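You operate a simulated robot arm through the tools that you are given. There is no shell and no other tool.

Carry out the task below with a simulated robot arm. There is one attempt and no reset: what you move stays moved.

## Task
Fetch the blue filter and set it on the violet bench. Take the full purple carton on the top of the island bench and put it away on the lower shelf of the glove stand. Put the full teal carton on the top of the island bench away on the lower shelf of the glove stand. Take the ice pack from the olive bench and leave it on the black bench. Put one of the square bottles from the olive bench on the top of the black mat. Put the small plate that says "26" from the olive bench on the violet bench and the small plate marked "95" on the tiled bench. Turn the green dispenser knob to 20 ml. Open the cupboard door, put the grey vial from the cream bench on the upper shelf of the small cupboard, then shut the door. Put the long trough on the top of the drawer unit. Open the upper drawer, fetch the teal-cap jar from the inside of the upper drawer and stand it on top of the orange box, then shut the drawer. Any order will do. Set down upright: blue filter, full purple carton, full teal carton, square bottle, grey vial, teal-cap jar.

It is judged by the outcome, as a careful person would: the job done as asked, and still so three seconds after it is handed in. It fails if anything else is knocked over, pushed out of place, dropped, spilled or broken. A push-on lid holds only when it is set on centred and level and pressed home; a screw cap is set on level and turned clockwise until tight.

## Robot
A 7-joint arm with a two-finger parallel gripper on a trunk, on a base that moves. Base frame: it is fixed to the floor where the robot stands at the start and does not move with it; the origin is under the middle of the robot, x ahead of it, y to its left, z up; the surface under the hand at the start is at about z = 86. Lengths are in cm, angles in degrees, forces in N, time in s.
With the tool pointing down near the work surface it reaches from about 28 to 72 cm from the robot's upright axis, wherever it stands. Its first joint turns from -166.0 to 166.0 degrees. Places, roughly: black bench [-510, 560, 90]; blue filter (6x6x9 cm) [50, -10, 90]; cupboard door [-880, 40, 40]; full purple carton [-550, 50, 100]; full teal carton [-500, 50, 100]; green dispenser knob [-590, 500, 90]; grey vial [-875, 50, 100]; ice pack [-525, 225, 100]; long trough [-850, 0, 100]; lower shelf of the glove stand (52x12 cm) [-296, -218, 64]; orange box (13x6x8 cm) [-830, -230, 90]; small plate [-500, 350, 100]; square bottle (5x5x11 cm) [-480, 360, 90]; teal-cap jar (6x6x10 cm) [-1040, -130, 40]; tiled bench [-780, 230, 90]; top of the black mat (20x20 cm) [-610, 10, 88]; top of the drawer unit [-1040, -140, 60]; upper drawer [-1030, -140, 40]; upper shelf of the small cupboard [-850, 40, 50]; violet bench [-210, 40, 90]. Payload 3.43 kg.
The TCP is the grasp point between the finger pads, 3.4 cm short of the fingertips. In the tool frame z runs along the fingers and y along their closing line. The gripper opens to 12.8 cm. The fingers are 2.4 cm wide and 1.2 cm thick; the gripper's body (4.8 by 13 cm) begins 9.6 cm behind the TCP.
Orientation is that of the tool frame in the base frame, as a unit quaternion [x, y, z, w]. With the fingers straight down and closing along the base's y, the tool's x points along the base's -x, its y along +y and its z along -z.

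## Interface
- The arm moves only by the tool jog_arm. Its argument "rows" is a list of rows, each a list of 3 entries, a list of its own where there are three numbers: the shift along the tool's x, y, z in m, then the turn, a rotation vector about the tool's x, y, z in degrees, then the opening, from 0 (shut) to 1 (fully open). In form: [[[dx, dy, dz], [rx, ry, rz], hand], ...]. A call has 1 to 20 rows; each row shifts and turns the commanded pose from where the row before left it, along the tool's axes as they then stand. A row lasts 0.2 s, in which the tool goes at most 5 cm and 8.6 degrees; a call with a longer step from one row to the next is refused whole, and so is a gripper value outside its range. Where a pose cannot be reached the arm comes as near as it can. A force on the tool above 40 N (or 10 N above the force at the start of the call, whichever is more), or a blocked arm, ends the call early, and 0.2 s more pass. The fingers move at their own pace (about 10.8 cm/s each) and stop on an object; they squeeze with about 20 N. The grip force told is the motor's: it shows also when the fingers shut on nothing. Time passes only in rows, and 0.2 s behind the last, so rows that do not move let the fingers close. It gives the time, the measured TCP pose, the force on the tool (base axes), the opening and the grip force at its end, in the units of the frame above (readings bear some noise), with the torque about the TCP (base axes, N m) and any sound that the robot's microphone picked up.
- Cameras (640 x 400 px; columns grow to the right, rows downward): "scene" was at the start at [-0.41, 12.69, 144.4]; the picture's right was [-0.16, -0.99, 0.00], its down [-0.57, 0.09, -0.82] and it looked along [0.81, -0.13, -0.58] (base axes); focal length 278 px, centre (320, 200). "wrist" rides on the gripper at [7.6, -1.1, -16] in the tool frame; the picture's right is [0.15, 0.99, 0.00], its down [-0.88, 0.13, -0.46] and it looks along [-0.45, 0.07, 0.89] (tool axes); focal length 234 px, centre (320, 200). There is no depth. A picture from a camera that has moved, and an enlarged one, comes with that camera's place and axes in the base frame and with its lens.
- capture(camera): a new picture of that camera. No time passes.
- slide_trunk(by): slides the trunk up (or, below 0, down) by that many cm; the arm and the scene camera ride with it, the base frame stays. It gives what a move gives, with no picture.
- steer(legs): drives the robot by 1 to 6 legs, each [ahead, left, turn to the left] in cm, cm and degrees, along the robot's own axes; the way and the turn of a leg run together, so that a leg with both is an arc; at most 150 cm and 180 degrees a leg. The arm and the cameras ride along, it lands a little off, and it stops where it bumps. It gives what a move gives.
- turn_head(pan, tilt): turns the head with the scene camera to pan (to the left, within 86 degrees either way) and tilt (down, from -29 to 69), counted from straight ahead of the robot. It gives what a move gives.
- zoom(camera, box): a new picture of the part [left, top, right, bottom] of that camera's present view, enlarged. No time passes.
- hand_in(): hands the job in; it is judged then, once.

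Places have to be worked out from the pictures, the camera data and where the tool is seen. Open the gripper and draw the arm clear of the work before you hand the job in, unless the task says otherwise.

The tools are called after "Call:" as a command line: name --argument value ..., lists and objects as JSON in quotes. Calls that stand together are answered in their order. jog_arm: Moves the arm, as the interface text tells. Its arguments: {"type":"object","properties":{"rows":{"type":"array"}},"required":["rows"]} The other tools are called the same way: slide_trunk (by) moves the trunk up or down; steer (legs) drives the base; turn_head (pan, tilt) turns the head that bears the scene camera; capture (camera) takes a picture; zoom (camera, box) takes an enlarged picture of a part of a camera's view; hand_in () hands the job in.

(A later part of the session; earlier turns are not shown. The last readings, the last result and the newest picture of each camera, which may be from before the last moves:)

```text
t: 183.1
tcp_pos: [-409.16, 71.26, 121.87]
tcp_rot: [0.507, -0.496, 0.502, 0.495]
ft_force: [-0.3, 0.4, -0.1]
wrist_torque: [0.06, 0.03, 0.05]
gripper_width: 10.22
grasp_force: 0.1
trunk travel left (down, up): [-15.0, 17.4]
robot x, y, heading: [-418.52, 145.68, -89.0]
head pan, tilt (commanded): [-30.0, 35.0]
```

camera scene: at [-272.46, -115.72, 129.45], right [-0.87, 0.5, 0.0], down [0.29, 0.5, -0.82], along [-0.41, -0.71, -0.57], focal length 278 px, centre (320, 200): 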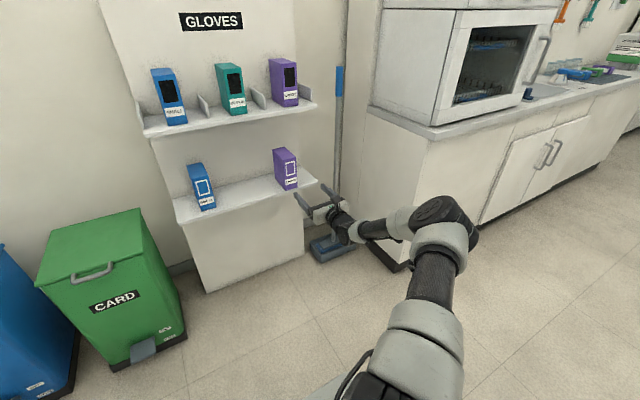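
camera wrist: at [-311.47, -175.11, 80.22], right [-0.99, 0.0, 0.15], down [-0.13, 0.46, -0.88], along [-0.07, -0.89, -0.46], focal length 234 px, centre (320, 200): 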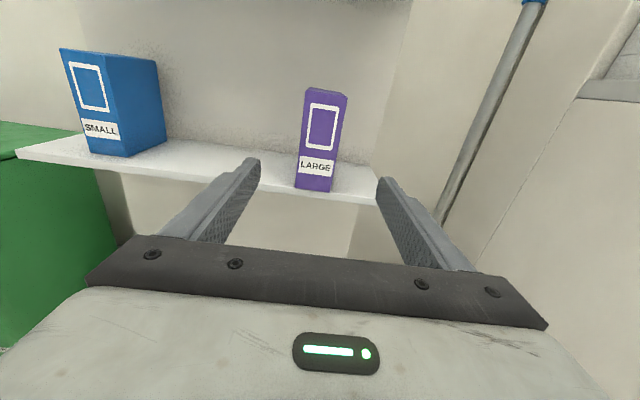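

I'm back in the aisle at (-418, 146). I strafe over in front of the teal carton and look at it with both cameras.

Call:
steer --legs '[[0, -92, -1], [10, 0, 0]]'

Call:
turn_head --pan 0 --tilt 35

Call:
jog_arm --rows '[[[0, 0, -0.03], [0, 0, 0], 0.9], [[0, 0, -0.03], [0, 0, 0], 0.9], [[0, 0, 0], [-5, 0, 0], 0.9], [[0, 0, 0], [-4.5, 0, 0], 0.9]]'

Call:
capture --camera "scene"

Call:
capture --camera "wrist"

```text
t: 193.0
tcp_pos: [-503.07, 60.29, 121.89]
tcp_rot: [0.502, -0.502, 0.496, 0.5]
ft_force: [0.0, 0.3, -1.1]
wrist_torque: [0.01, 0.0, -0.01]
gripper_width: 10.23
grasp_force: 0.1
trunk travel left (down, up): [-15.0, 17.4]
robot x, y, heading: [-509.8, 134.64, -90.3]
head pan, tilt (commanded): [-30.0, 35.0]
```

```text
t: 194.0
tcp_pos: [-503.03, 60.32, 121.92]
tcp_rot: [-0.5, 0.503, -0.496, -0.501]
ft_force: [-1.2, 0.7, -1.4]
wrist_torque: [0.03, 0.0, 0.0]
gripper_width: 10.21
grasp_force: 0.0
trunk travel left (down, up): [-15.0, 17.4]
robot x, y, heading: [-510.02, 134.57, -90.4]
head pan, tilt (commanded): [0.0, 35.0]
```

```text
t: 195.0
tcp_pos: [-503.05, 66.16, 121.97]
tcp_rot: [-0.458, 0.541, -0.452, -0.541]
ft_force: [-0.8, -0.2, -0.1]
wrist_torque: [-0.03, 0.0, 0.0]
gripper_width: 11.54
grasp_force: 0.0
trunk travel left (down, up): [-15.0, 17.4]
robot x, y, heading: [-510.02, 134.27, -90.3]
head pan, tilt (commanded): [0.0, 35.0]
```

```text
taken
camera scene: at [-496.15, 134.7, 144.45], right [-1.0, 0.0, 0.0], down [0.0, 0.57, -0.82], along [0.0, -0.82, -0.57], focal length 278 px, centre (320, 200)
```

scene: 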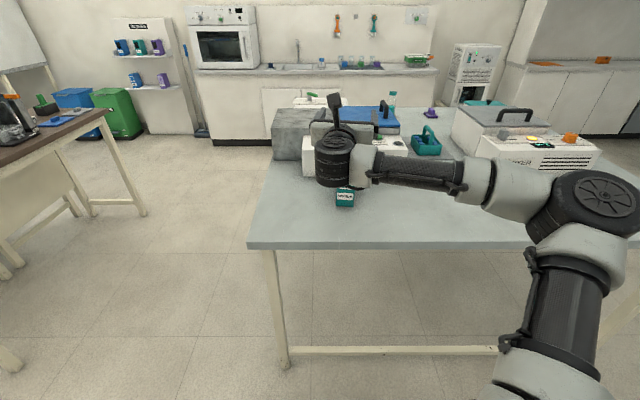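

```text
taken
camera wrist: at [-499.12, 81.78, 129.62], right [-0.97, 0.17, 0.15], down [-0.05, 0.48, -0.88], along [-0.22, -0.86, -0.45], focal length 234 px, centre (320, 200)
```

wrist: 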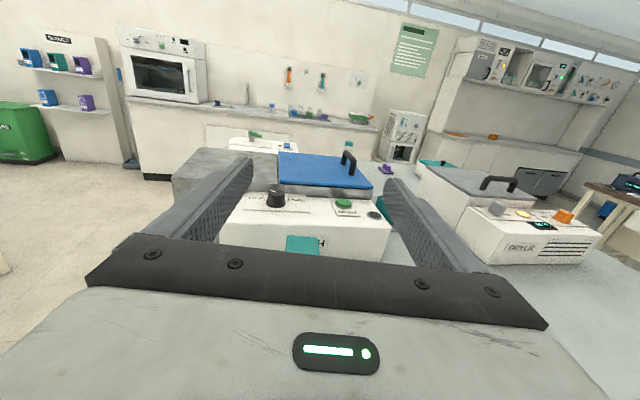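

The hand is lined up in front of the teal carton. I lower it to carton height and check alignment with the wrist camera.

Call:
jog_arm --rows '[[[-0.04, 0, 0], [0, 0, 0], 0.9], [[-0.04, 0, 0], [0, 0, 0], 0.9], [[-0.04, 0, 0], [0, 0, 0], 0.9], [[-0.04, 0, 0], [0, 0, 0], 0.9], [[-0.04, 0, 0], [0, 0, 0], 0.9], [[-0.01, 0, 0], [0, 0, 0], 0.9]]'

Call:
zoom --camera "wrist" --box '[240, 100, 400, 260]'

Call:
capture --camera "scene"

```text
t: 196.4
tcp_pos: [-503.06, 66.36, 100.92]
tcp_rot: [-0.458, 0.541, -0.453, -0.541]
ft_force: [-0.9, 0.0, -0.1]
wrist_torque: [0.0, 0.0, 0.01]
gripper_width: 11.51
grasp_force: 0.1
trunk travel left (down, up): [-15.0, 17.4]
robot x, y, heading: [-510.01, 134.21, -90.2]
head pan, tilt (commanded): [0.0, 35.0]
```

```text
2.50 times, centred on (320, 180) of wrist
camera zoom: at [-499.2, 81.94, 108.59], right [-0.97, 0.17, 0.15], down [-0.05, 0.48, -0.88], along [-0.22, -0.86, -0.45], focal length 585 px, centre (320, 250)
```

zoom: 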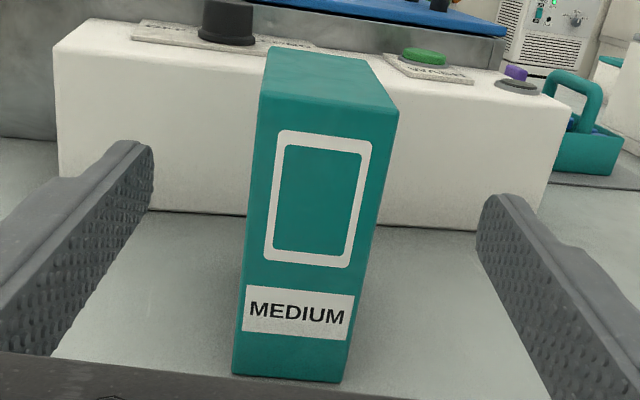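

```text
taken
camera scene: at [-496.14, 134.7, 144.45], right [-1.0, 0.0, 0.0], down [0.0, 0.57, -0.82], along [0.0, -0.82, -0.57], focal length 278 px, centre (320, 200)
```

scene: 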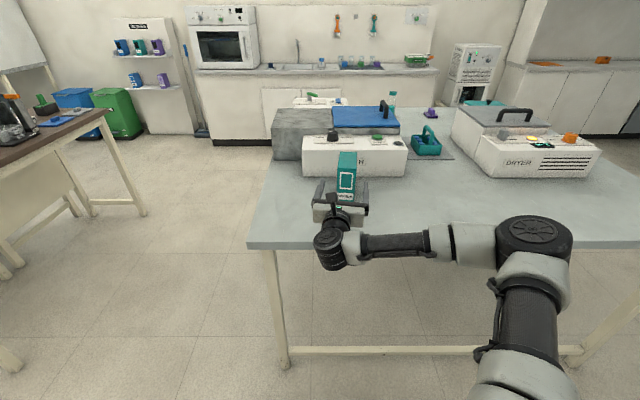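

The carton is turned about 3.8° relative to the tool and 1 cm off centre. I correct yaw and offset, lower to z≈97, and check again.

Call:
jog_arm --rows '[[[-0.02, 0, 0], [3.8, 0, 0], 0.9], [[-0.02, 0.01, 0], [0, -0.5, 0], 0.9], [[0, 0, 0.03], [0, 0, 0], 0.9]]'

Call:
zoom --camera "wrist" --box '[240, 60, 400, 260]'

```text
t: 197.2
tcp_pos: [-504.35, 63.42, 96.82]
tcp_rot: [-0.476, 0.529, -0.468, -0.524]
ft_force: [0.1, 0.1, -0.2]
wrist_torque: [0.02, -0.01, 0.03]
gripper_width: 11.53
grasp_force: 0.1
trunk travel left (down, up): [-15.0, 17.4]
robot x, y, heading: [-510.13, 134.59, -90.1]
head pan, tilt (commanded): [0.0, 35.0]
```

```text
2.00 times, centred on (320, 160) of wrist
camera zoom: at [-501.54, 79.21, 104.81], right [-0.98, 0.1, 0.15], down [-0.08, 0.48, -0.87], along [-0.16, -0.87, -0.46], focal length 468 px, centre (320, 280)
```

zoom: 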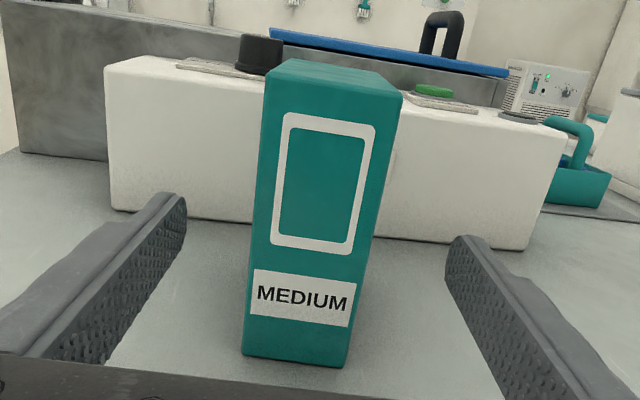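

Now the carton is centred and square, its front 5 cm ahead. I level the tool by 0.7°, advance 10.5 cm and close.

Call:
jog_arm --rows '[[[0, 0, 0.02], [0, 0.8, 0], 0.9], [[0, 0, 0.03], [0, 0, 0], 0.9], [[0, 0, 0.03], [0, 0, 0], 0.9], [[0, 0, 0.025], [0, 0, 0], 0.9], [[0, 0, 0], [0, 0, 0], 0.9]]'

Call:
capture --camera "wrist"

Call:
zoom --camera "scene" --box '[270, 120, 430, 290]'

```text
t: 198.4
tcp_pos: [-505.49, 53.0, 96.85]
tcp_rot: [0.474, -0.525, 0.472, 0.526]
ft_force: [0.3, -0.5, 0.8]
wrist_torque: [-0.02, 0.0, 0.04]
gripper_width: 11.53
grasp_force: 0.0
trunk travel left (down, up): [-15.0, 17.4]
robot x, y, heading: [-510.1, 134.6, -90.1]
head pan, tilt (commanded): [0.0, 35.0]
```

```text
taken
camera wrist: at [-502.61, 68.8, 104.55], right [-0.98, 0.1, 0.15], down [-0.08, 0.47, -0.88], along [-0.16, -0.88, -0.45], focal length 234 px, centre (320, 200)
```

wrist: 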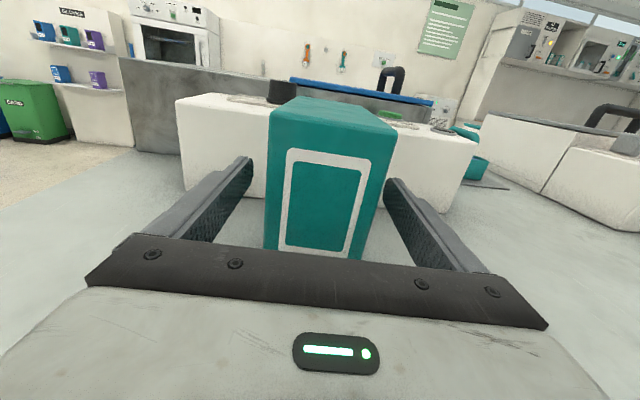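

```text
2.35 times, centred on (350, 205) of scene
camera zoom: at [-496.14, 134.69, 144.45], right [-1.0, 0.0, 0.0], down [0.0, 0.57, -0.82], along [0.0, -0.82, -0.57], focal length 655 px, centre (249, 188)
```

zoom: 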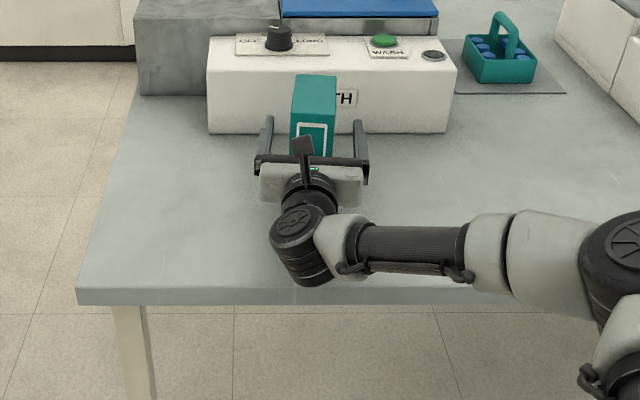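

The fingers straddle the teal carton evenly. I close and lift it straight up.

Call:
jog_arm --rows '[[[0, 0, 0], [0, 0, 0], 0.0], [[0, 0, 0], [0, 0, 0], 0.0], [[0, 0, 0], [0, 0, 0], 0.0], [[0.01, 0, 0], [0, 0, 0], 0.0], [[0.03, 0, 0], [0, 0, 0], 0.0], [[0.04, 0, 0], [0, 0, 0], 0.0], [[0.04, 0, 0], [0, 0, 0], 0.0], [[0.04, 0, 0], [0, 0, 0], 0.0], [[0.04, 0, 0], [0, 0, 0], 0.0], [[0.04, 0, 0], [0, 0, 0], 0.0], [[0.02, 0, 0], [5.8, 0, 0], 0.0]]'

Call:
capture --camera "wrist"

Call:
capture --camera "scene"

```text
t: 200.8
tcp_pos: [-505.39, 53.07, 122.76]
tcp_rot: [0.501, -0.5, 0.498, 0.502]
ft_force: [0.9, -0.1, -3.1]
wrist_torque: [-0.01, -0.03, -0.05]
gripper_width: 5.99
grasp_force: 19.9
trunk travel left (down, up): [-15.0, 17.4]
robot x, y, heading: [-509.77, 134.76, -90.3]
head pan, tilt (commanded): [0.0, 35.0]
```

```text
taken
camera wrist: at [-504.13, 69.0, 130.46], right [-0.99, 0.0, 0.15], down [-0.13, 0.46, -0.88], along [-0.07, -0.89, -0.45], focal length 234 px, centre (320, 200)
```

wrist: 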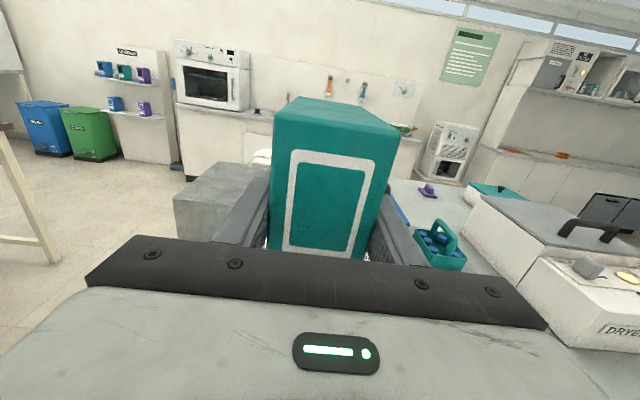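

```text
taken
camera scene: at [-496.12, 134.67, 144.44], right [-1.0, 0.0, 0.0], down [0.0, 0.57, -0.82], along [0.0, -0.82, -0.57], focal length 278 px, centre (320, 200)
```

scene: 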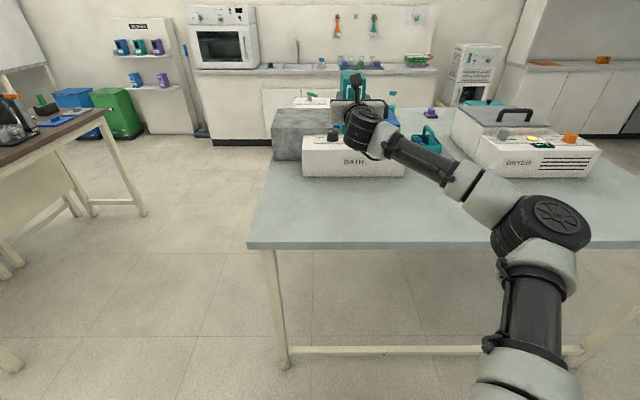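

The teal carton is held firmly. I pull the arm in a bit and drive the same route back to the glove stand.

Call:
jog_arm --rows '[[[0, 0, -0.04], [0, 0, 0], 0.0], [[0, 0, -0.04], [0, 0, 0], 0.0]]'

Call:
steer --legs '[[0, 96, 0], [112, 0, 0], [112, 0, 0], [0, 139, 0]]'

Call:
slide_trunk --by -15

Call:
capture --camera "wrist"

```text
t: 201.4
tcp_pos: [-505.43, 61.17, 122.78]
tcp_rot: [0.501, -0.5, 0.498, 0.502]
ft_force: [0.0, -1.1, -3.0]
wrist_torque: [0.05, 0.01, 0.01]
gripper_width: 6.0
grasp_force: 19.6
trunk travel left (down, up): [-15.0, 17.4]
robot x, y, heading: [-510.24, 134.78, -90.3]
head pan, tilt (commanded): [0.0, 35.0]
```

```text
t: 234.7
tcp_pos: [-274.51, -165.37, 122.75]
tcp_rot: [0.499, -0.501, 0.497, 0.503]
ft_force: [-0.6, -0.2, -3.2]
wrist_torque: [0.05, 0.01, -0.02]
gripper_width: 5.98
grasp_force: 19.8
trunk travel left (down, up): [-15.0, 17.4]
robot x, y, heading: [-279.03, -91.79, -90.4]
head pan, tilt (commanded): [0.0, 35.0]
```

```text
t: 236.4
tcp_pos: [-274.59, -165.36, 107.77]
tcp_rot: [0.499, -0.501, 0.497, 0.502]
ft_force: [-0.3, -0.3, -2.9]
wrist_torque: [0.04, 0.01, -0.03]
gripper_width: 5.98
grasp_force: 20.2
trunk travel left (down, up): [0.0, 32.4]
robot x, y, heading: [-279.39, -92.1, -90.5]
head pan, tilt (commanded): [0.0, 35.0]
```

```text
taken
camera wrist: at [-273.17, -149.4, 115.45], right [-0.99, 0.01, 0.15], down [-0.13, 0.46, -0.88], along [-0.08, -0.89, -0.45], focal length 234 px, centre (320, 200)
```

wrist: 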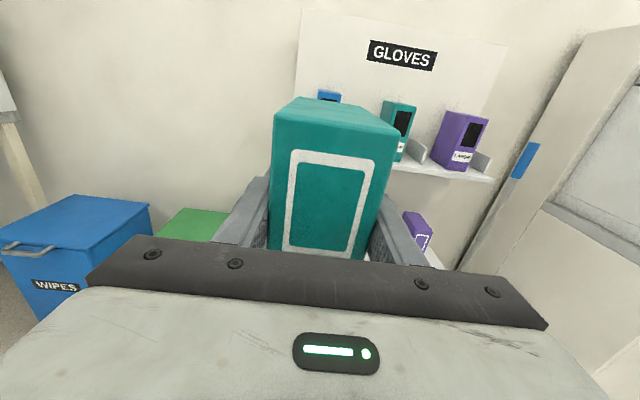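

I shift the hand right to line up with the gap between the blue and purple cartons and lower to shelf height, still clear of the stand.

Call:
jog_arm --rows '[[[0, 0.042, 0], [0, 0, 0], 0.0], [[0, 0.042, 0], [0, 0, 0], 0.0], [[0, 0.042, 0], [0, 0, 0], 0.0], [[0, 0.042, -0.02], [0, 0, 0], 0.0], [[0, 0.038, -0.025], [0.4, 0, 0], 0.0], [[-0.04, 0, 0], [0, 0, 0], 0.0], [[-0.04, 0, 0], [0, 0, 0], 0.0], [[-0.04, 0, 0], [0, 0, 0], 0.0], [[-0.04, 0, 0], [0, 0, 0], 0.0], [[-0.04, 0, 0], [0, 0, 0], 0.0], [[-0.04, 0, 0], [0, 0, 0], 0.0], [[-0.04, 0, 0], [0, 0, 0], 0.0], [[-0.045, 0, 0], [0, 0, 0], 0.0]]'

Call:
turn_head --pan -25 --tilt 35

Call:
capture --camera "scene"

Call:
capture --camera "wrist"

```text
t: 239.2
tcp_pos: [-295.21, -160.56, 75.19]
tcp_rot: [0.5, -0.499, 0.499, 0.501]
ft_force: [-0.2, 0.4, -1.9]
wrist_torque: [0.06, -0.01, 0.01]
gripper_width: 5.98
grasp_force: 20.0
trunk travel left (down, up): [0.0, 32.4]
robot x, y, heading: [-279.5, -91.66, -90.6]
head pan, tilt (commanded): [0.0, 35.0]
```

```text
t: 240.1
tcp_pos: [-295.1, -160.54, 75.26]
tcp_rot: [0.5, -0.5, 0.498, 0.501]
ft_force: [0.1, 0.5, -2.3]
wrist_torque: [0.04, 0.0, 0.01]
gripper_width: 5.99
grasp_force: 20.3
trunk travel left (down, up): [0.0, 32.4]
robot x, y, heading: [-279.34, -92.18, -90.3]
head pan, tilt (commanded): [-25.0, 35.0]
```

```text
taken
camera scene: at [-268.79, -90.98, 129.45], right [-0.9, 0.43, 0.0], down [0.25, 0.52, -0.82], along [-0.35, -0.74, -0.57], focal length 278 px, centre (320, 200)
```

scene: 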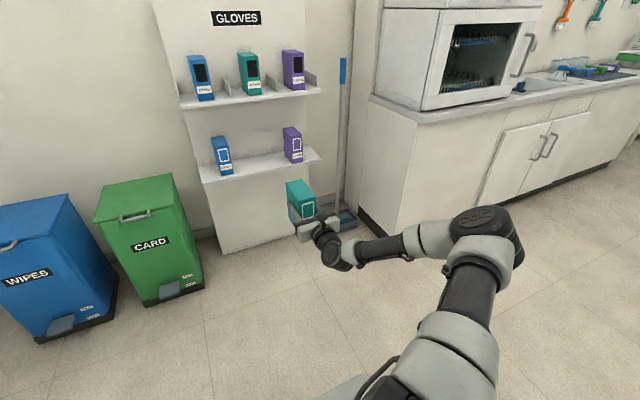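

```text
taken
camera wrist: at [-293.92, -144.59, 82.88], right [-0.99, 0.0, 0.15], down [-0.13, 0.46, -0.88], along [-0.07, -0.89, -0.45], focal length 234 px, centre (320, 200)
```

wrist: 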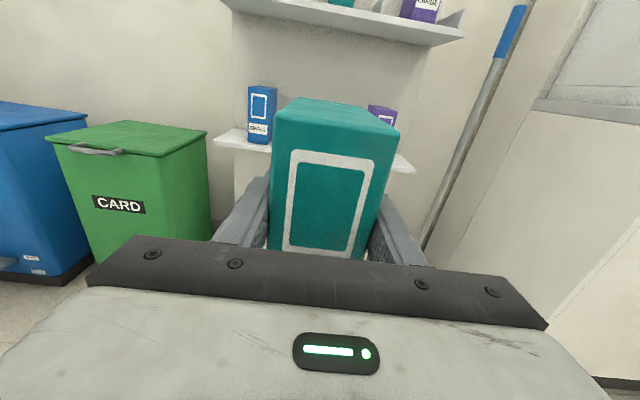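

I zoom in to measure the gap between the blue and purple cartons on the lower shelf.

Call:
zoom --camera "scene" --box '[180, 100, 350, 240]'

```text
2.86 times, centred on (265, 170) of scene
camera zoom: at [-268.79, -90.98, 129.45], right [-0.9, 0.43, 0.0], down [0.25, 0.52, -0.82], along [-0.35, -0.74, -0.57], focal length 796 px, centre (477, 286)
```

zoom: 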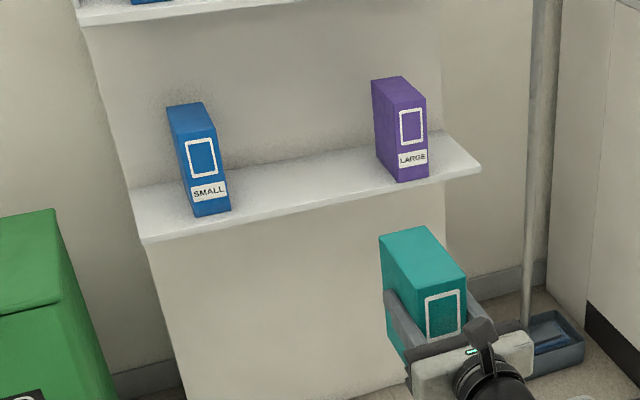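

The gap runs from x=-281.6 to -310.1, so centre -295.9; the purple carton sits 1.8 cm inside the shelf edge. I drive ahead and slide the teal carton in.

Call:
steer --legs '[[47, 0, 0.3]]'

Call:
zoom --camera "scene" --box '[150, 60, 390, 260]'

Call:
capture --camera "wrist"

```text
t: 242.9
tcp_pos: [-295.34, -207.54, 75.18]
tcp_rot: [0.5, -0.5, 0.499, 0.501]
ft_force: [0.1, -0.1, -3.8]
wrist_torque: [0.06, 0.01, 0.05]
gripper_width: 5.99
grasp_force: 20.1
trunk travel left (down, up): [0.0, 32.4]
robot x, y, heading: [-279.24, -138.87, -90.6]
head pan, tilt (commanded): [-25.0, 35.0]
```

```text
2.00 times, centred on (270, 160) of scene
camera zoom: at [-269.09, -137.8, 129.45], right [-0.9, 0.43, 0.0], down [0.25, 0.52, -0.82], along [-0.35, -0.74, -0.57], focal length 557 px, centre (420, 280)
```

zoom: 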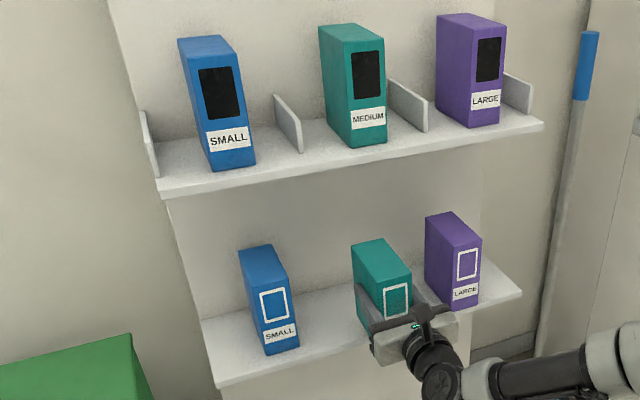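

```text
taken
camera wrist: at [-294.16, -191.44, 82.85], right [-0.99, 0.0, 0.15], down [-0.13, 0.46, -0.88], along [-0.07, -0.89, -0.45], focal length 234 px, centre (320, 200)
```

wrist: 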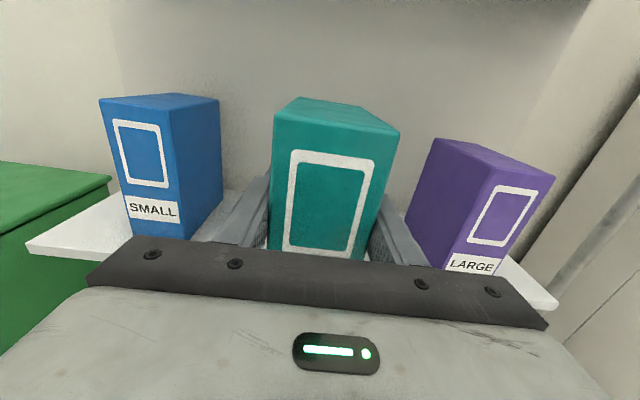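

The teal carton is centred between its neighbours. I advance 8.5 cm and lower it toward the shelf.

Call:
jog_arm --rows '[[[0, 0.005, 0.02], [0, 0, 0], 0.0], [[0, 0, 0.025], [0, 0, 0], 0.0], [[0, 0, 0.02], [0, 0, 0], 0.0], [[0, 0, 0.02], [0, 0, 0], 0.0], [[-0.008, 0, 0], [0, 0, 0], 0.0], [[-0.007, 0, 0], [0, 0, 0], 0.0]]'

Call:
jog_arm --rows '[[[-0.003, 0, 0], [0, 0, 0], 0.0], [[-0.003, 0, 0], [0, 0, 0], 0.0]]'

Call:
jog_arm --rows '[[[-0.003, 0, 0], [0, 0, 0], 0.0]]'

Call:
zoom --camera "scene" --box '[190, 120, 370, 260]'

```text
t: 244.3
tcp_pos: [-295.93, -215.98, 73.67]
tcp_rot: [0.501, -0.499, 0.499, 0.501]
ft_force: [0.2, 0.1, -3.7]
wrist_torque: [0.02, -0.01, 0.01]
gripper_width: 5.98
grasp_force: 19.7
trunk travel left (down, up): [0.0, 32.4]
robot x, y, heading: [-279.35, -138.87, -90.1]
head pan, tilt (commanded): [-25.0, 35.0]
```

```text
t: 244.9
tcp_pos: [-296.03, -215.94, 73.07]
tcp_rot: [0.501, -0.5, 0.498, 0.501]
ft_force: [-0.4, -0.2, -2.8]
wrist_torque: [0.05, -0.01, -0.02]
gripper_width: 6.01
grasp_force: 19.9
trunk travel left (down, up): [0.0, 32.4]
robot x, y, heading: [-279.53, -138.8, -90.0]
head pan, tilt (commanded): [-25.0, 35.0]
```

```text
t: 245.3
tcp_pos: [-295.97, -215.89, 72.76]
tcp_rot: [0.5, -0.5, 0.498, 0.501]
ft_force: [0.7, 0.1, -3.6]
wrist_torque: [0.07, -0.04, 0.04]
gripper_width: 5.98
grasp_force: 20.2
trunk travel left (down, up): [0.0, 32.4]
robot x, y, heading: [-279.0, -138.76, -90.3]
head pan, tilt (commanded): [-25.0, 35.0]
```

```text
2.86 times, centred on (280, 190) of scene
camera zoom: at [-269.1, -137.81, 129.45], right [-0.9, 0.43, 0.0], down [0.25, 0.52, -0.82], along [-0.35, -0.74, -0.57], focal length 796 px, centre (434, 229)
```

zoom: 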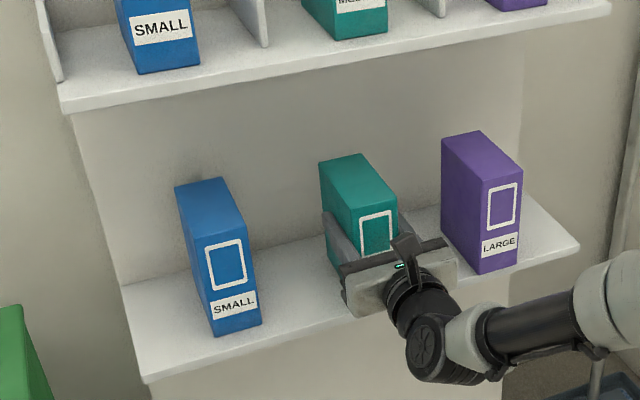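

Close to the shelf but no contact yet; two more small steps down.

Call:
jog_arm --rows '[[[-0.003, 0, 0], [0, 0, 0], 0.0]]'

Call:
jog_arm --rows '[[[-0.003, 0, 0], [0, 0, 0], 0.0]]'

```text
t: 245.7
tcp_pos: [-295.87, -215.92, 72.47]
tcp_rot: [0.5, -0.5, 0.499, 0.501]
ft_force: [0.9, 0.4, -1.9]
wrist_torque: [0.01, -0.04, 0.01]
gripper_width: 5.99
grasp_force: 20.4
trunk travel left (down, up): [0.0, 32.4]
robot x, y, heading: [-279.15, -138.66, -90.3]
head pan, tilt (commanded): [-25.0, 35.0]
```

```text
t: 246.1
tcp_pos: [-296.03, -215.89, 72.48]
tcp_rot: [0.5, -0.498, 0.5, 0.502]
ft_force: [-0.4, 3.6, 8.1]
wrist_torque: [0.89, -0.29, 0.08]
gripper_width: 5.99
grasp_force: 20.4
trunk travel left (down, up): [0.0, 32.4]
robot x, y, heading: [-279.12, -138.73, -90.5]
head pan, tilt (commanded): [-25.0, 35.0]
```

Contact (force +8 N). I release and back straight out.

Call:
jog_arm --rows '[[[0, 0, 0], [0, 0, 0], 0.5], [[0, 0, 0], [0, 0, 0], 0.6], [[0, 0, 0], [0, 0, 0], 0.7], [[0, 0, 0], [0, 0, 0], 0.75]]'

Call:
capture --camera "wrist"

Call:
steer --legs '[[-25, 0, 0]]'

Call:
capture --camera "scene"

Call:
capture --camera "wrist"

```text
t: 247.1
tcp_pos: [-295.84, -215.87, 72.07]
tcp_rot: [0.501, -0.5, 0.498, 0.501]
ft_force: [0.1, -0.3, 0.1]
wrist_torque: [-0.03, 0.03, 0.02]
gripper_width: 9.61
grasp_force: 0.0
trunk travel left (down, up): [0.0, 32.4]
robot x, y, heading: [-278.99, -139.01, -90.1]
head pan, tilt (commanded): [-25.0, 35.0]
```

```text
taken
camera wrist: at [-294.69, -199.93, 79.86], right [-0.99, 0.0, 0.15], down [-0.13, 0.46, -0.88], along [-0.07, -0.89, -0.45], focal length 234 px, centre (320, 200)
```

wrist: 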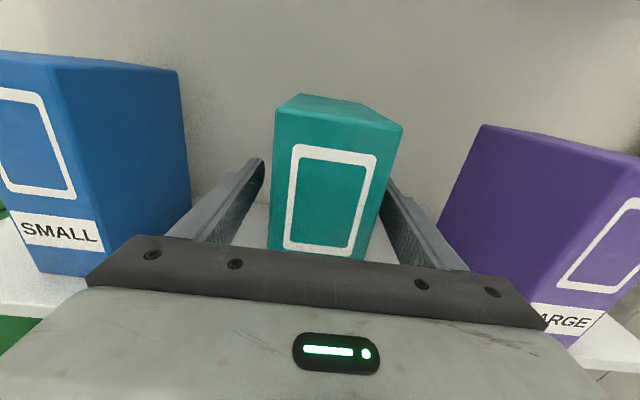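

```text
t: 248.9
tcp_pos: [-295.87, -191.21, 72.17]
tcp_rot: [0.5, -0.5, 0.498, 0.501]
ft_force: [-1.1, 0.3, -0.1]
wrist_torque: [0.0, -0.02, -0.01]
gripper_width: 9.6
grasp_force: 0.1
trunk travel left (down, up): [0.0, 32.4]
robot x, y, heading: [-279.05, -113.89, -90.6]
head pan, tilt (commanded): [-25.0, 35.0]
```

```text
taken
camera scene: at [-268.93, -113.05, 129.45], right [-0.9, 0.43, 0.0], down [0.25, 0.52, -0.82], along [-0.35, -0.74, -0.57], focal length 278 px, centre (320, 200)
```

scene: 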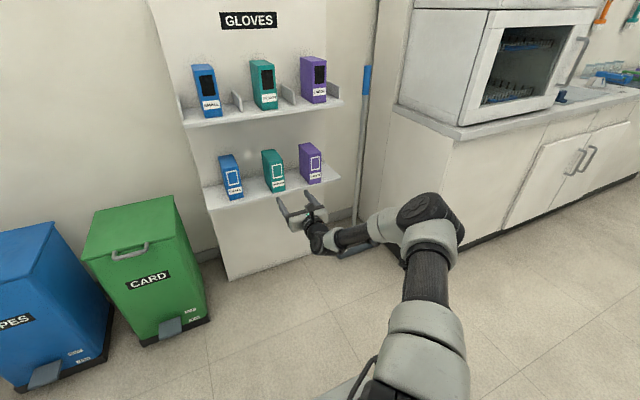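

```text
taken
camera wrist: at [-294.6, -175.17, 79.86], right [-0.99, 0.0, 0.15], down [-0.13, 0.46, -0.88], along [-0.07, -0.89, -0.45], focal length 234 px, centre (320, 200)
```

wrist: 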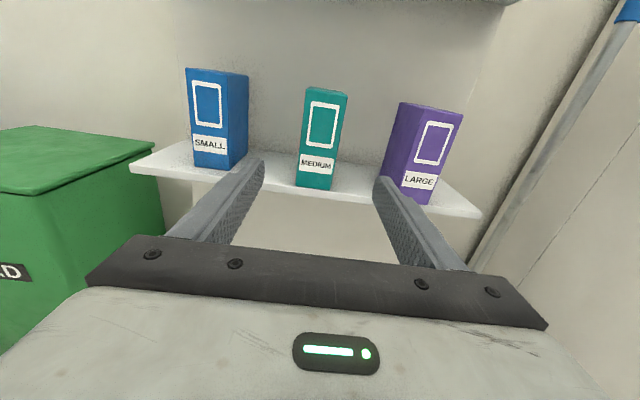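

All three cartons stand in a row on the lower shelf; both carton tasks are done. I back off, raise trunk and arm, and turn the tool back to pointing down.

Call:
steer --legs '[[-22, 0, 0]]'

Call:
slide_trunk --by 15

Call:
jog_arm --rows '[[[0.04, 0, 0], [0, 0, 0], 0.75], [[0.04, 0, 0], [0, 0, 0], 0.75], [[0.04, 0, 0], [0, 0, 0], 0.75], [[0.04, 0, 0], [0, 0, 0], 0.75], [[0.04, 0, 0], [0, 0, 0], 0.75], [[0.04, 0, 0], [0, 0, 0], 0.75], [[0.04, 0, 0], [0, 0, 0], 0.75], [[0.04, 0, 0], [0, 0, 0], 0.75], [[0.02, 0, 0], [0, 0, 0], 0.75], [[0, -0.04, -0.02], [0, 0, 0], 0.75], [[0, -0.04, -0.02], [0, 0, 0], 0.75], [[0, -0.04, -0.02], [0, 0, 0], 0.75]]'

Call:
jog_arm --rows '[[[0, 0, 0], [0, -8.2, 0], 0.75], [[0, 0, 0], [0, -8.2, 0], 0.75], [[0, 0, 0], [0, -8.2, 0], 0.75], [[0, 0, 0], [0, -8.2, 0], 0.75], [[0, 0, 0], [0, -8.2, 0], 0.75], [[0, 0, 0], [0, -8.2, 0], 0.75], [[0, 0, 0], [0, -8.2, 0], 0.75], [[0, 0, 0], [0, -8.2, 0], 0.75], [[0, 0, 0], [0, -8.2, 0], 0.75], [[0, 0, 0], [0, -8.2, 0], 0.75], [[0, 0, 0], [0, -8.0, 0], 0.75]]'

```text
t: 250.6
tcp_pos: [-295.86, -169.19, 72.29]
tcp_rot: [0.5, -0.501, 0.497, 0.502]
ft_force: [-0.3, -0.2, 0.7]
wrist_torque: [-0.02, 0.0, -0.01]
gripper_width: 9.6
grasp_force: 0.0
trunk travel left (down, up): [0.0, 32.4]
robot x, y, heading: [-279.1, -92.04, -90.7]
head pan, tilt (commanded): [-25.0, 35.0]
```

```text
t: 252.4
tcp_pos: [-295.93, -169.17, 87.25]
tcp_rot: [0.5, -0.5, 0.498, 0.502]
ft_force: [0.5, -0.3, 0.1]
wrist_torque: [0.0, -0.03, 0.01]
gripper_width: 9.59
grasp_force: 0.0
trunk travel left (down, up): [-15.0, 17.4]
robot x, y, heading: [-278.98, -92.54, -90.5]
head pan, tilt (commanded): [-25.0, 35.0]
```

```text
t: 255.0
tcp_pos: [-283.79, -163.3, 121.14]
tcp_rot: [0.499, -0.501, 0.497, 0.502]
ft_force: [0.5, -0.4, -0.3]
wrist_torque: [0.0, 0.0, 0.02]
gripper_width: 9.58
grasp_force: 0.0
trunk travel left (down, up): [-15.0, 17.4]
robot x, y, heading: [-279.1, -92.2, -90.6]
head pan, tilt (commanded): [-25.0, 35.0]
```

```text
t: 257.4
tcp_pos: [-284.25, -156.53, 117.16]
tcp_rot: [-0.705, 0.709, 0.001, -0.001]
ft_force: [0.1, 0.6, -0.1]
wrist_torque: [-0.02, -0.04, 0.0]
gripper_width: 9.59
grasp_force: 0.1
out of reach, approached as far as the arm can: row 9, 10, 11
trunk travel left (down, up): [-15.0, 17.4]
robot x, y, heading: [-278.92, -92.4, -90.3]
head pan, tilt (commanded): [-25.0, 35.0]
```

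The tool points down again. I pull the hand in and turn the wrist 180° back to its nominal orientation.

Call:
jog_arm --rows '[[[-0.04, 0, 0], [0, 0, 0], 0.75], [[-0.04, 0, 0], [0, 0, 0], 0.75], [[-0.04, 0, 0], [0, 0, 0], 0.75], [[-0.04, 0, 0], [0, 0, 0], 0.75], [[0, 0, 0], [0, 0, -8.5], 0.75], [[0, 0, 0], [0, 0, -8.5], 0.75], [[0, 0, 0], [0, 0, -8.5], 0.75], [[0, 0, 0], [0, 0, -8.5], 0.75], [[0, 0, 0], [0, 0, -8.5], 0.75], [[0, 0, 0], [0, 0, -8.5], 0.75], [[0, 0, 0], [0, 0, -8.5], 0.75], [[0, 0, 0], [0, 0, -8.5], 0.75], [[0, 0, 0], [0, 0, -8.5], 0.75], [[0, 0, 0], [0, 0, -8.5], 0.75], [[0, 0, 0], [0, 0, -5], 0.75]]'

Call:
jog_arm --rows '[[[0, 0, 0], [0, 0, -8.5], 0.75], [[0, 0, 0], [0, 0, -8.5], 0.75], [[0, 0, 0], [0, 0, -8.5], 0.75], [[0, 0, 0], [0, 0, -8.5], 0.75], [[0, 0, 0], [0, 0, -8.5], 0.75], [[0, 0, 0], [0, 0, -8.5], 0.75], [[0, 0, 0], [0, 0, -8.5], 0.75], [[0, 0, 0], [0, 0, -8.5], 0.75], [[0, 0, 0], [0, 0, -8.5], 0.75], [[0, 0, 0], [0, 0, -8.5], 0.75], [[0, 0, 0], [0, 0, -5], 0.75]]'

Call:
steer --legs '[[0, -135, 0], [-115, 0, 0], [-115, 0, 0]]'

Call:
turn_head --pan 0 --tilt 20

```text
t: 260.6
tcp_pos: [-284.02, -140.58, 117.09]
tcp_rot: [1.0, -0.001, -0.002, 0.0]
ft_force: [0.1, 0.1, 0.4]
wrist_torque: [0.02, 0.03, -0.02]
gripper_width: 9.62
grasp_force: 0.0
trunk travel left (down, up): [-15.0, 17.4]
robot x, y, heading: [-278.94, -92.34, -90.4]
head pan, tilt (commanded): [-25.0, 35.0]
```

```text
t: 263.0
tcp_pos: [-284.14, -140.64, 117.13]
tcp_rot: [0.708, 0.707, 0.0, -0.002]
ft_force: [0.9, 0.0, 0.2]
wrist_torque: [-0.01, 0.01, -0.01]
gripper_width: 9.57
grasp_force: 0.0
trunk travel left (down, up): [-15.0, 17.4]
robot x, y, heading: [-279.0, -91.73, -90.6]
head pan, tilt (commanded): [-25.0, 35.0]
```

```text
t: 287.0
tcp_pos: [-417.39, 90.25, 117.1]
tcp_rot: [0.707, 0.707, -0.002, -0.001]
ft_force: [0.0, 0.0, -0.3]
wrist_torque: [-0.01, -0.01, 0.01]
gripper_width: 9.6
grasp_force: 0.0
trunk travel left (down, up): [-15.0, 17.4]
robot x, y, heading: [-412.67, 138.91, -90.1]
head pan, tilt (commanded): [-25.0, 35.0]
```

```text
t: 287.9
tcp_pos: [-417.21, 90.28, 117.22]
tcp_rot: [0.707, 0.707, -0.001, -0.002]
ft_force: [-0.6, 0.9, 1.3]
wrist_torque: [0.0, 0.01, -0.01]
gripper_width: 9.59
grasp_force: 0.1
trunk travel left (down, up): [-15.0, 17.4]
robot x, y, heading: [-412.36, 138.86, -90.5]
head pan, tilt (commanded): [0.0, 20.0]
```

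At (-412, 139). I turn right to face the olive bench and look.

Call:
steer --legs '[[0, 0, -130]]'

Call:
capture --camera "scene"

Call:
turn_head --pan -40 --tilt 20

Call:
capture --camera "scene"

```text
t: 293.9
tcp_pos: [-446.26, 173.77, 117.2]
tcp_rot: [0.939, -0.344, 0.001, -0.001]
ft_force: [0.1, 0.2, -0.8]
wrist_torque: [0.01, -0.01, 0.01]
gripper_width: 9.59
grasp_force: 0.0
trunk travel left (down, up): [-15.0, 17.4]
robot x, y, heading: [-412.43, 138.78, 139.3]
head pan, tilt (commanded): [0.0, 20.0]
```

```text
taken
camera scene: at [-421.85, 128.35, 146.83], right [0.65, 0.76, 0.0], down [0.26, -0.22, -0.94], along [-0.71, 0.61, -0.34], focal length 278 px, centre (320, 200)
```

scene: 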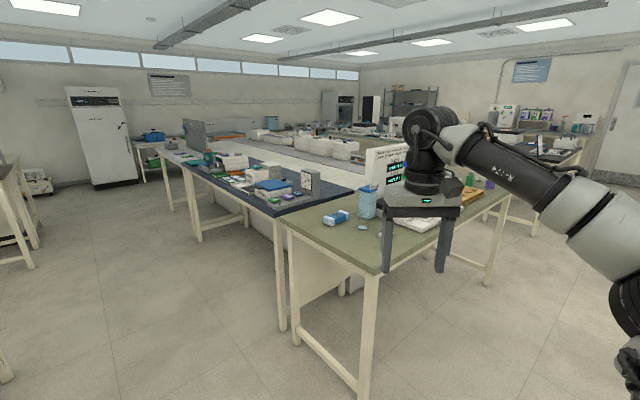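

```text
t: 294.9
tcp_pos: [-446.22, 173.86, 117.14]
tcp_rot: [0.939, -0.345, 0.002, -0.001]
ft_force: [-0.1, 0.0, 0.2]
wrist_torque: [0.0, -0.01, -0.01]
gripper_width: 9.61
grasp_force: 0.1
trunk travel left (down, up): [-15.0, 17.4]
robot x, y, heading: [-412.62, 138.57, 139.6]
head pan, tilt (commanded): [-40.0, 20.0]
```

```text
taken
camera scene: at [-416.31, 131.48, 146.83], right [0.99, 0.16, 0.0], down [0.06, -0.34, -0.94], along [-0.15, 0.93, -0.34], focal length 278 px, centre (320, 200)
```

scene: 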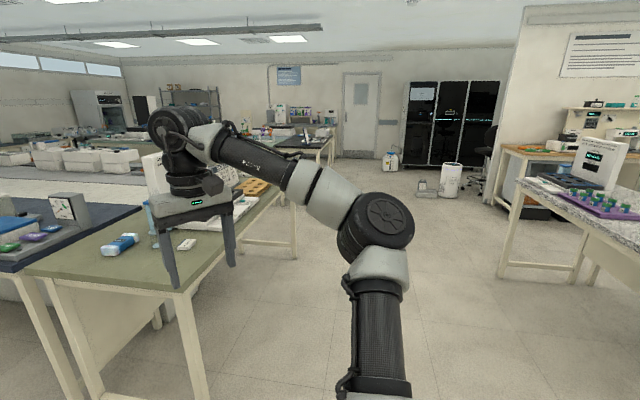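

The olive bench runs along y from about 199, with its free edge at x≈-470; the ice pack lies near its end. I turn to face -x, strafe along the bench, and look at its objects.

Call:
steer --legs '[[0, 0, 40.5], [0, -100, 0]]'

Call:
turn_head --pan 0 --tilt 30

Call:
capture --camera "scene"

Call:
turn_head --pan -45 --tilt 30

Call:
capture --camera "scene"

```text
t: 306.7
tcp_pos: [-460.18, 243.29, 117.17]
tcp_rot: [1.0, -0.002, 0.001, -0.002]
ft_force: [-0.1, 0.1, -0.4]
wrist_torque: [0.03, 0.01, 0.0]
gripper_width: 9.57
grasp_force: 0.0
trunk travel left (down, up): [-15.0, 17.4]
robot x, y, heading: [-411.52, 238.34, 179.5]
head pan, tilt (commanded): [-40.0, 20.0]
```

```text
t: 307.8
tcp_pos: [-460.28, 243.3, 117.19]
tcp_rot: [1.0, -0.002, 0.001, -0.002]
ft_force: [-0.6, 0.7, -0.7]
wrist_torque: [-0.01, -0.01, 0.02]
gripper_width: 9.64
grasp_force: 0.0
trunk travel left (down, up): [-15.0, 17.4]
robot x, y, heading: [-411.71, 238.21, 179.6]
head pan, tilt (commanded): [0.0, 30.0]
```

```text
taken
camera scene: at [-412.09, 224.29, 145.23], right [0.01, 1.0, 0.0], down [0.5, -0.01, -0.87], along [-0.87, 0.01, -0.5], focal length 278 px, centre (320, 200)
```

scene: 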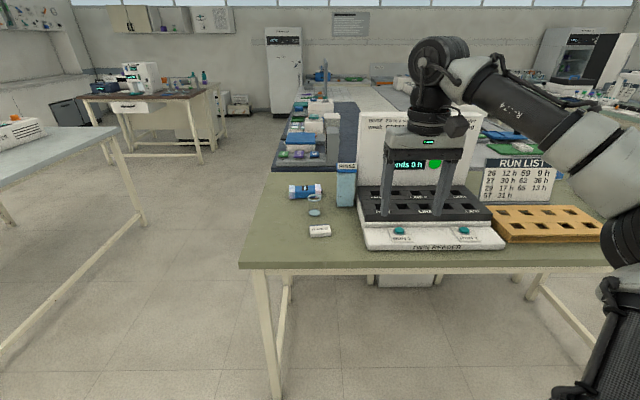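

```text
t: 308.9
tcp_pos: [-460.25, 243.39, 117.3]
tcp_rot: [1.0, -0.003, 0.001, -0.002]
ft_force: [-0.1, 0.1, 0.4]
wrist_torque: [0.02, 0.0, 0.0]
gripper_width: 9.59
grasp_force: 0.1
trunk travel left (down, up): [-15.0, 17.4]
robot x, y, heading: [-411.83, 238.61, 179.2]
head pan, tilt (commanded): [-45.0, 30.0]
```

```text
taken
camera scene: at [-409.38, 230.64, 145.23], right [0.71, 0.7, 0.0], down [0.35, -0.36, -0.87], along [-0.61, 0.62, -0.5], focal length 278 px, centre (320, 200)
```

scene: 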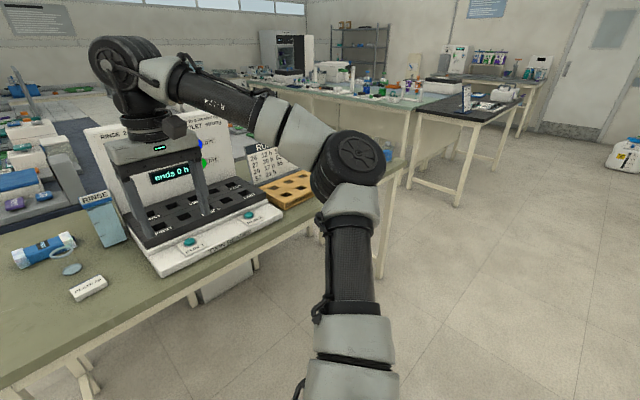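

The near part holds the ice pack, a plate reader and an orange tray; the plates and bottles should be farther along. I strafe on and look again.

Call:
steer --legs '[[0, -95, 0.4]]'

Call:
turn_head --pan 0 --tilt 35

Call:
capture --camera "scene"

Call:
capture --camera "wrist"

```text
t: 318.3
tcp_pos: [-459.42, 337.61, 117.13]
tcp_rot: [1.0, -0.001, 0.001, -0.002]
ft_force: [0.1, -0.8, 1.1]
wrist_torque: [-0.01, 0.03, 0.01]
gripper_width: 9.59
grasp_force: 0.0
trunk travel left (down, up): [-15.0, 17.4]
robot x, y, heading: [-410.74, 332.59, 179.7]
head pan, tilt (commanded): [-45.0, 30.0]
```

```text
t: 319.5
tcp_pos: [-459.38, 337.48, 117.17]
tcp_rot: [1.0, -0.001, 0.001, -0.001]
ft_force: [0.6, 0.1, 0.6]
wrist_torque: [0.0, 0.02, 0.02]
gripper_width: 9.59
grasp_force: 0.0
trunk travel left (down, up): [-15.0, 17.4]
robot x, y, heading: [-411.09, 332.62, 179.6]
head pan, tilt (commanded): [0.0, 35.0]
```

```text
taken
camera scene: at [-410.91, 318.54, 144.45], right [0.01, 1.0, 0.0], down [0.57, -0.01, -0.82], along [-0.82, 0.01, -0.57], focal length 278 px, centre (320, 200)
```

scene: 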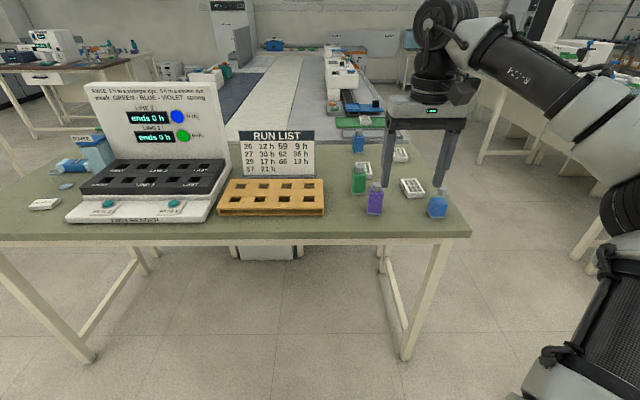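

```text
taken
camera wrist: at [-451.73, 338.56, 133.23], right [0.14, -0.99, 0.0], down [-0.88, -0.13, 0.45], along [-0.45, -0.06, -0.89], focal length 234 px, centre (320, 200)
```

wrist: 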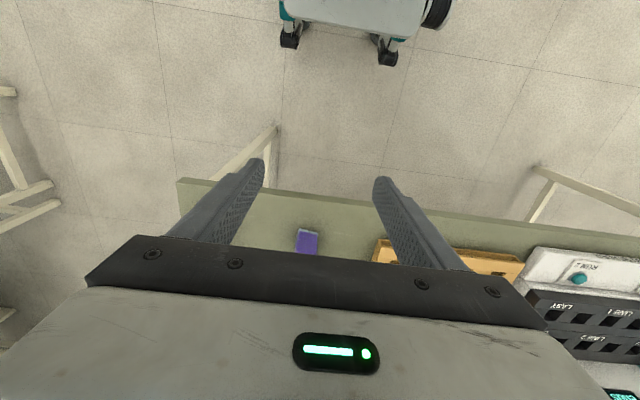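

Bottles and small plates are in view. I zoom in to identify them.

Call:
zoom --camera "scene" --box '[320, 120, 480, 240]'

Call:
zoom --camera "scene" --box '[60, 70, 330, 230]'

```text
3.33 times, centred on (400, 180) of scene
camera zoom: at [-410.91, 318.54, 144.45], right [0.01, 1.0, 0.0], down [0.57, -0.01, -0.82], along [-0.82, 0.01, -0.57], focal length 928 px, centre (53, 267)
```

zoom: 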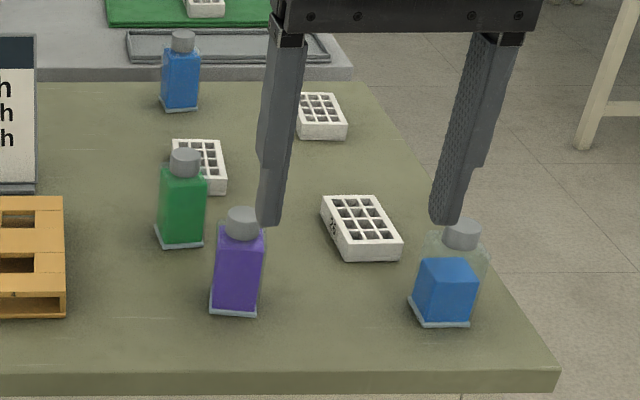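

```text
2.37 times, centred on (195, 150) of scene
camera zoom: at [-410.91, 318.54, 144.45], right [0.01, 1.0, 0.0], down [0.57, -0.01, -0.82], along [-0.82, 0.01, -0.57], focal length 660 px, centre (616, 318)
```

zoom: 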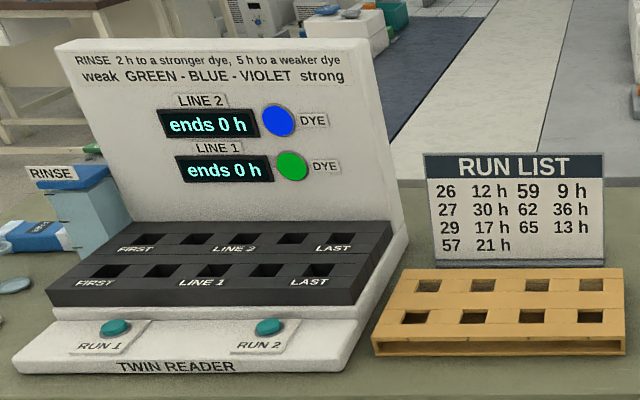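

Three white well plates and four square bottles are there. I zoom in further to read the plate numbers.

Call:
zoom --camera "scene" --box '[395, 172, 427, 202]'

Call:
zoom --camera "scene" --box '[355, 140, 415, 185]'

```text
13.33 times, centred on (411, 187) of scene
camera zoom: at [-410.91, 318.54, 144.45], right [0.01, 1.0, 0.0], down [0.57, -0.01, -0.82], along [-0.82, 0.01, -0.57], focal length 3714 px, centre (-893, 373)
```

zoom: 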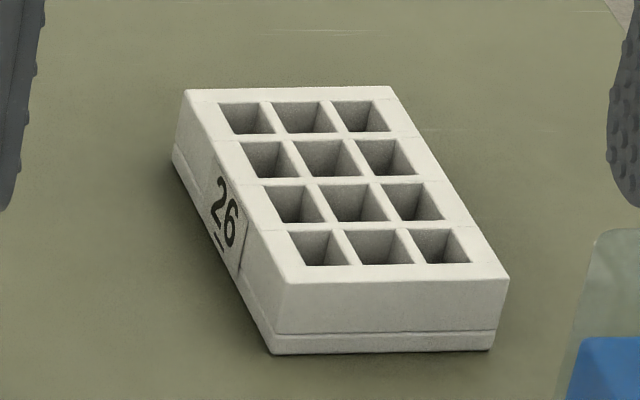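

```text
8.89 times, centred on (385, 162) of scene
camera zoom: at [-410.91, 318.54, 144.45], right [0.01, 1.0, 0.0], down [0.57, -0.01, -0.82], along [-0.82, 0.01, -0.57], focal length 2476 px, centre (-258, 533)
```

zoom: 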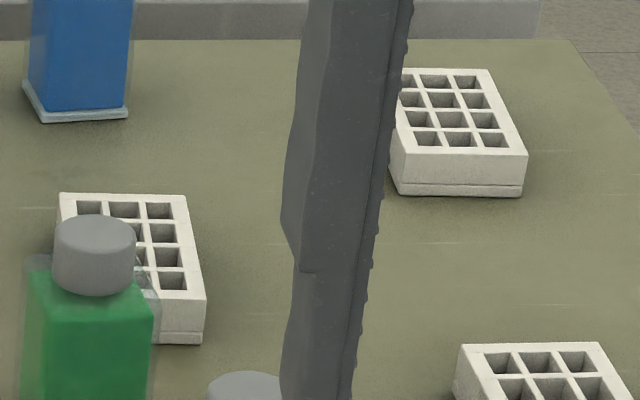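

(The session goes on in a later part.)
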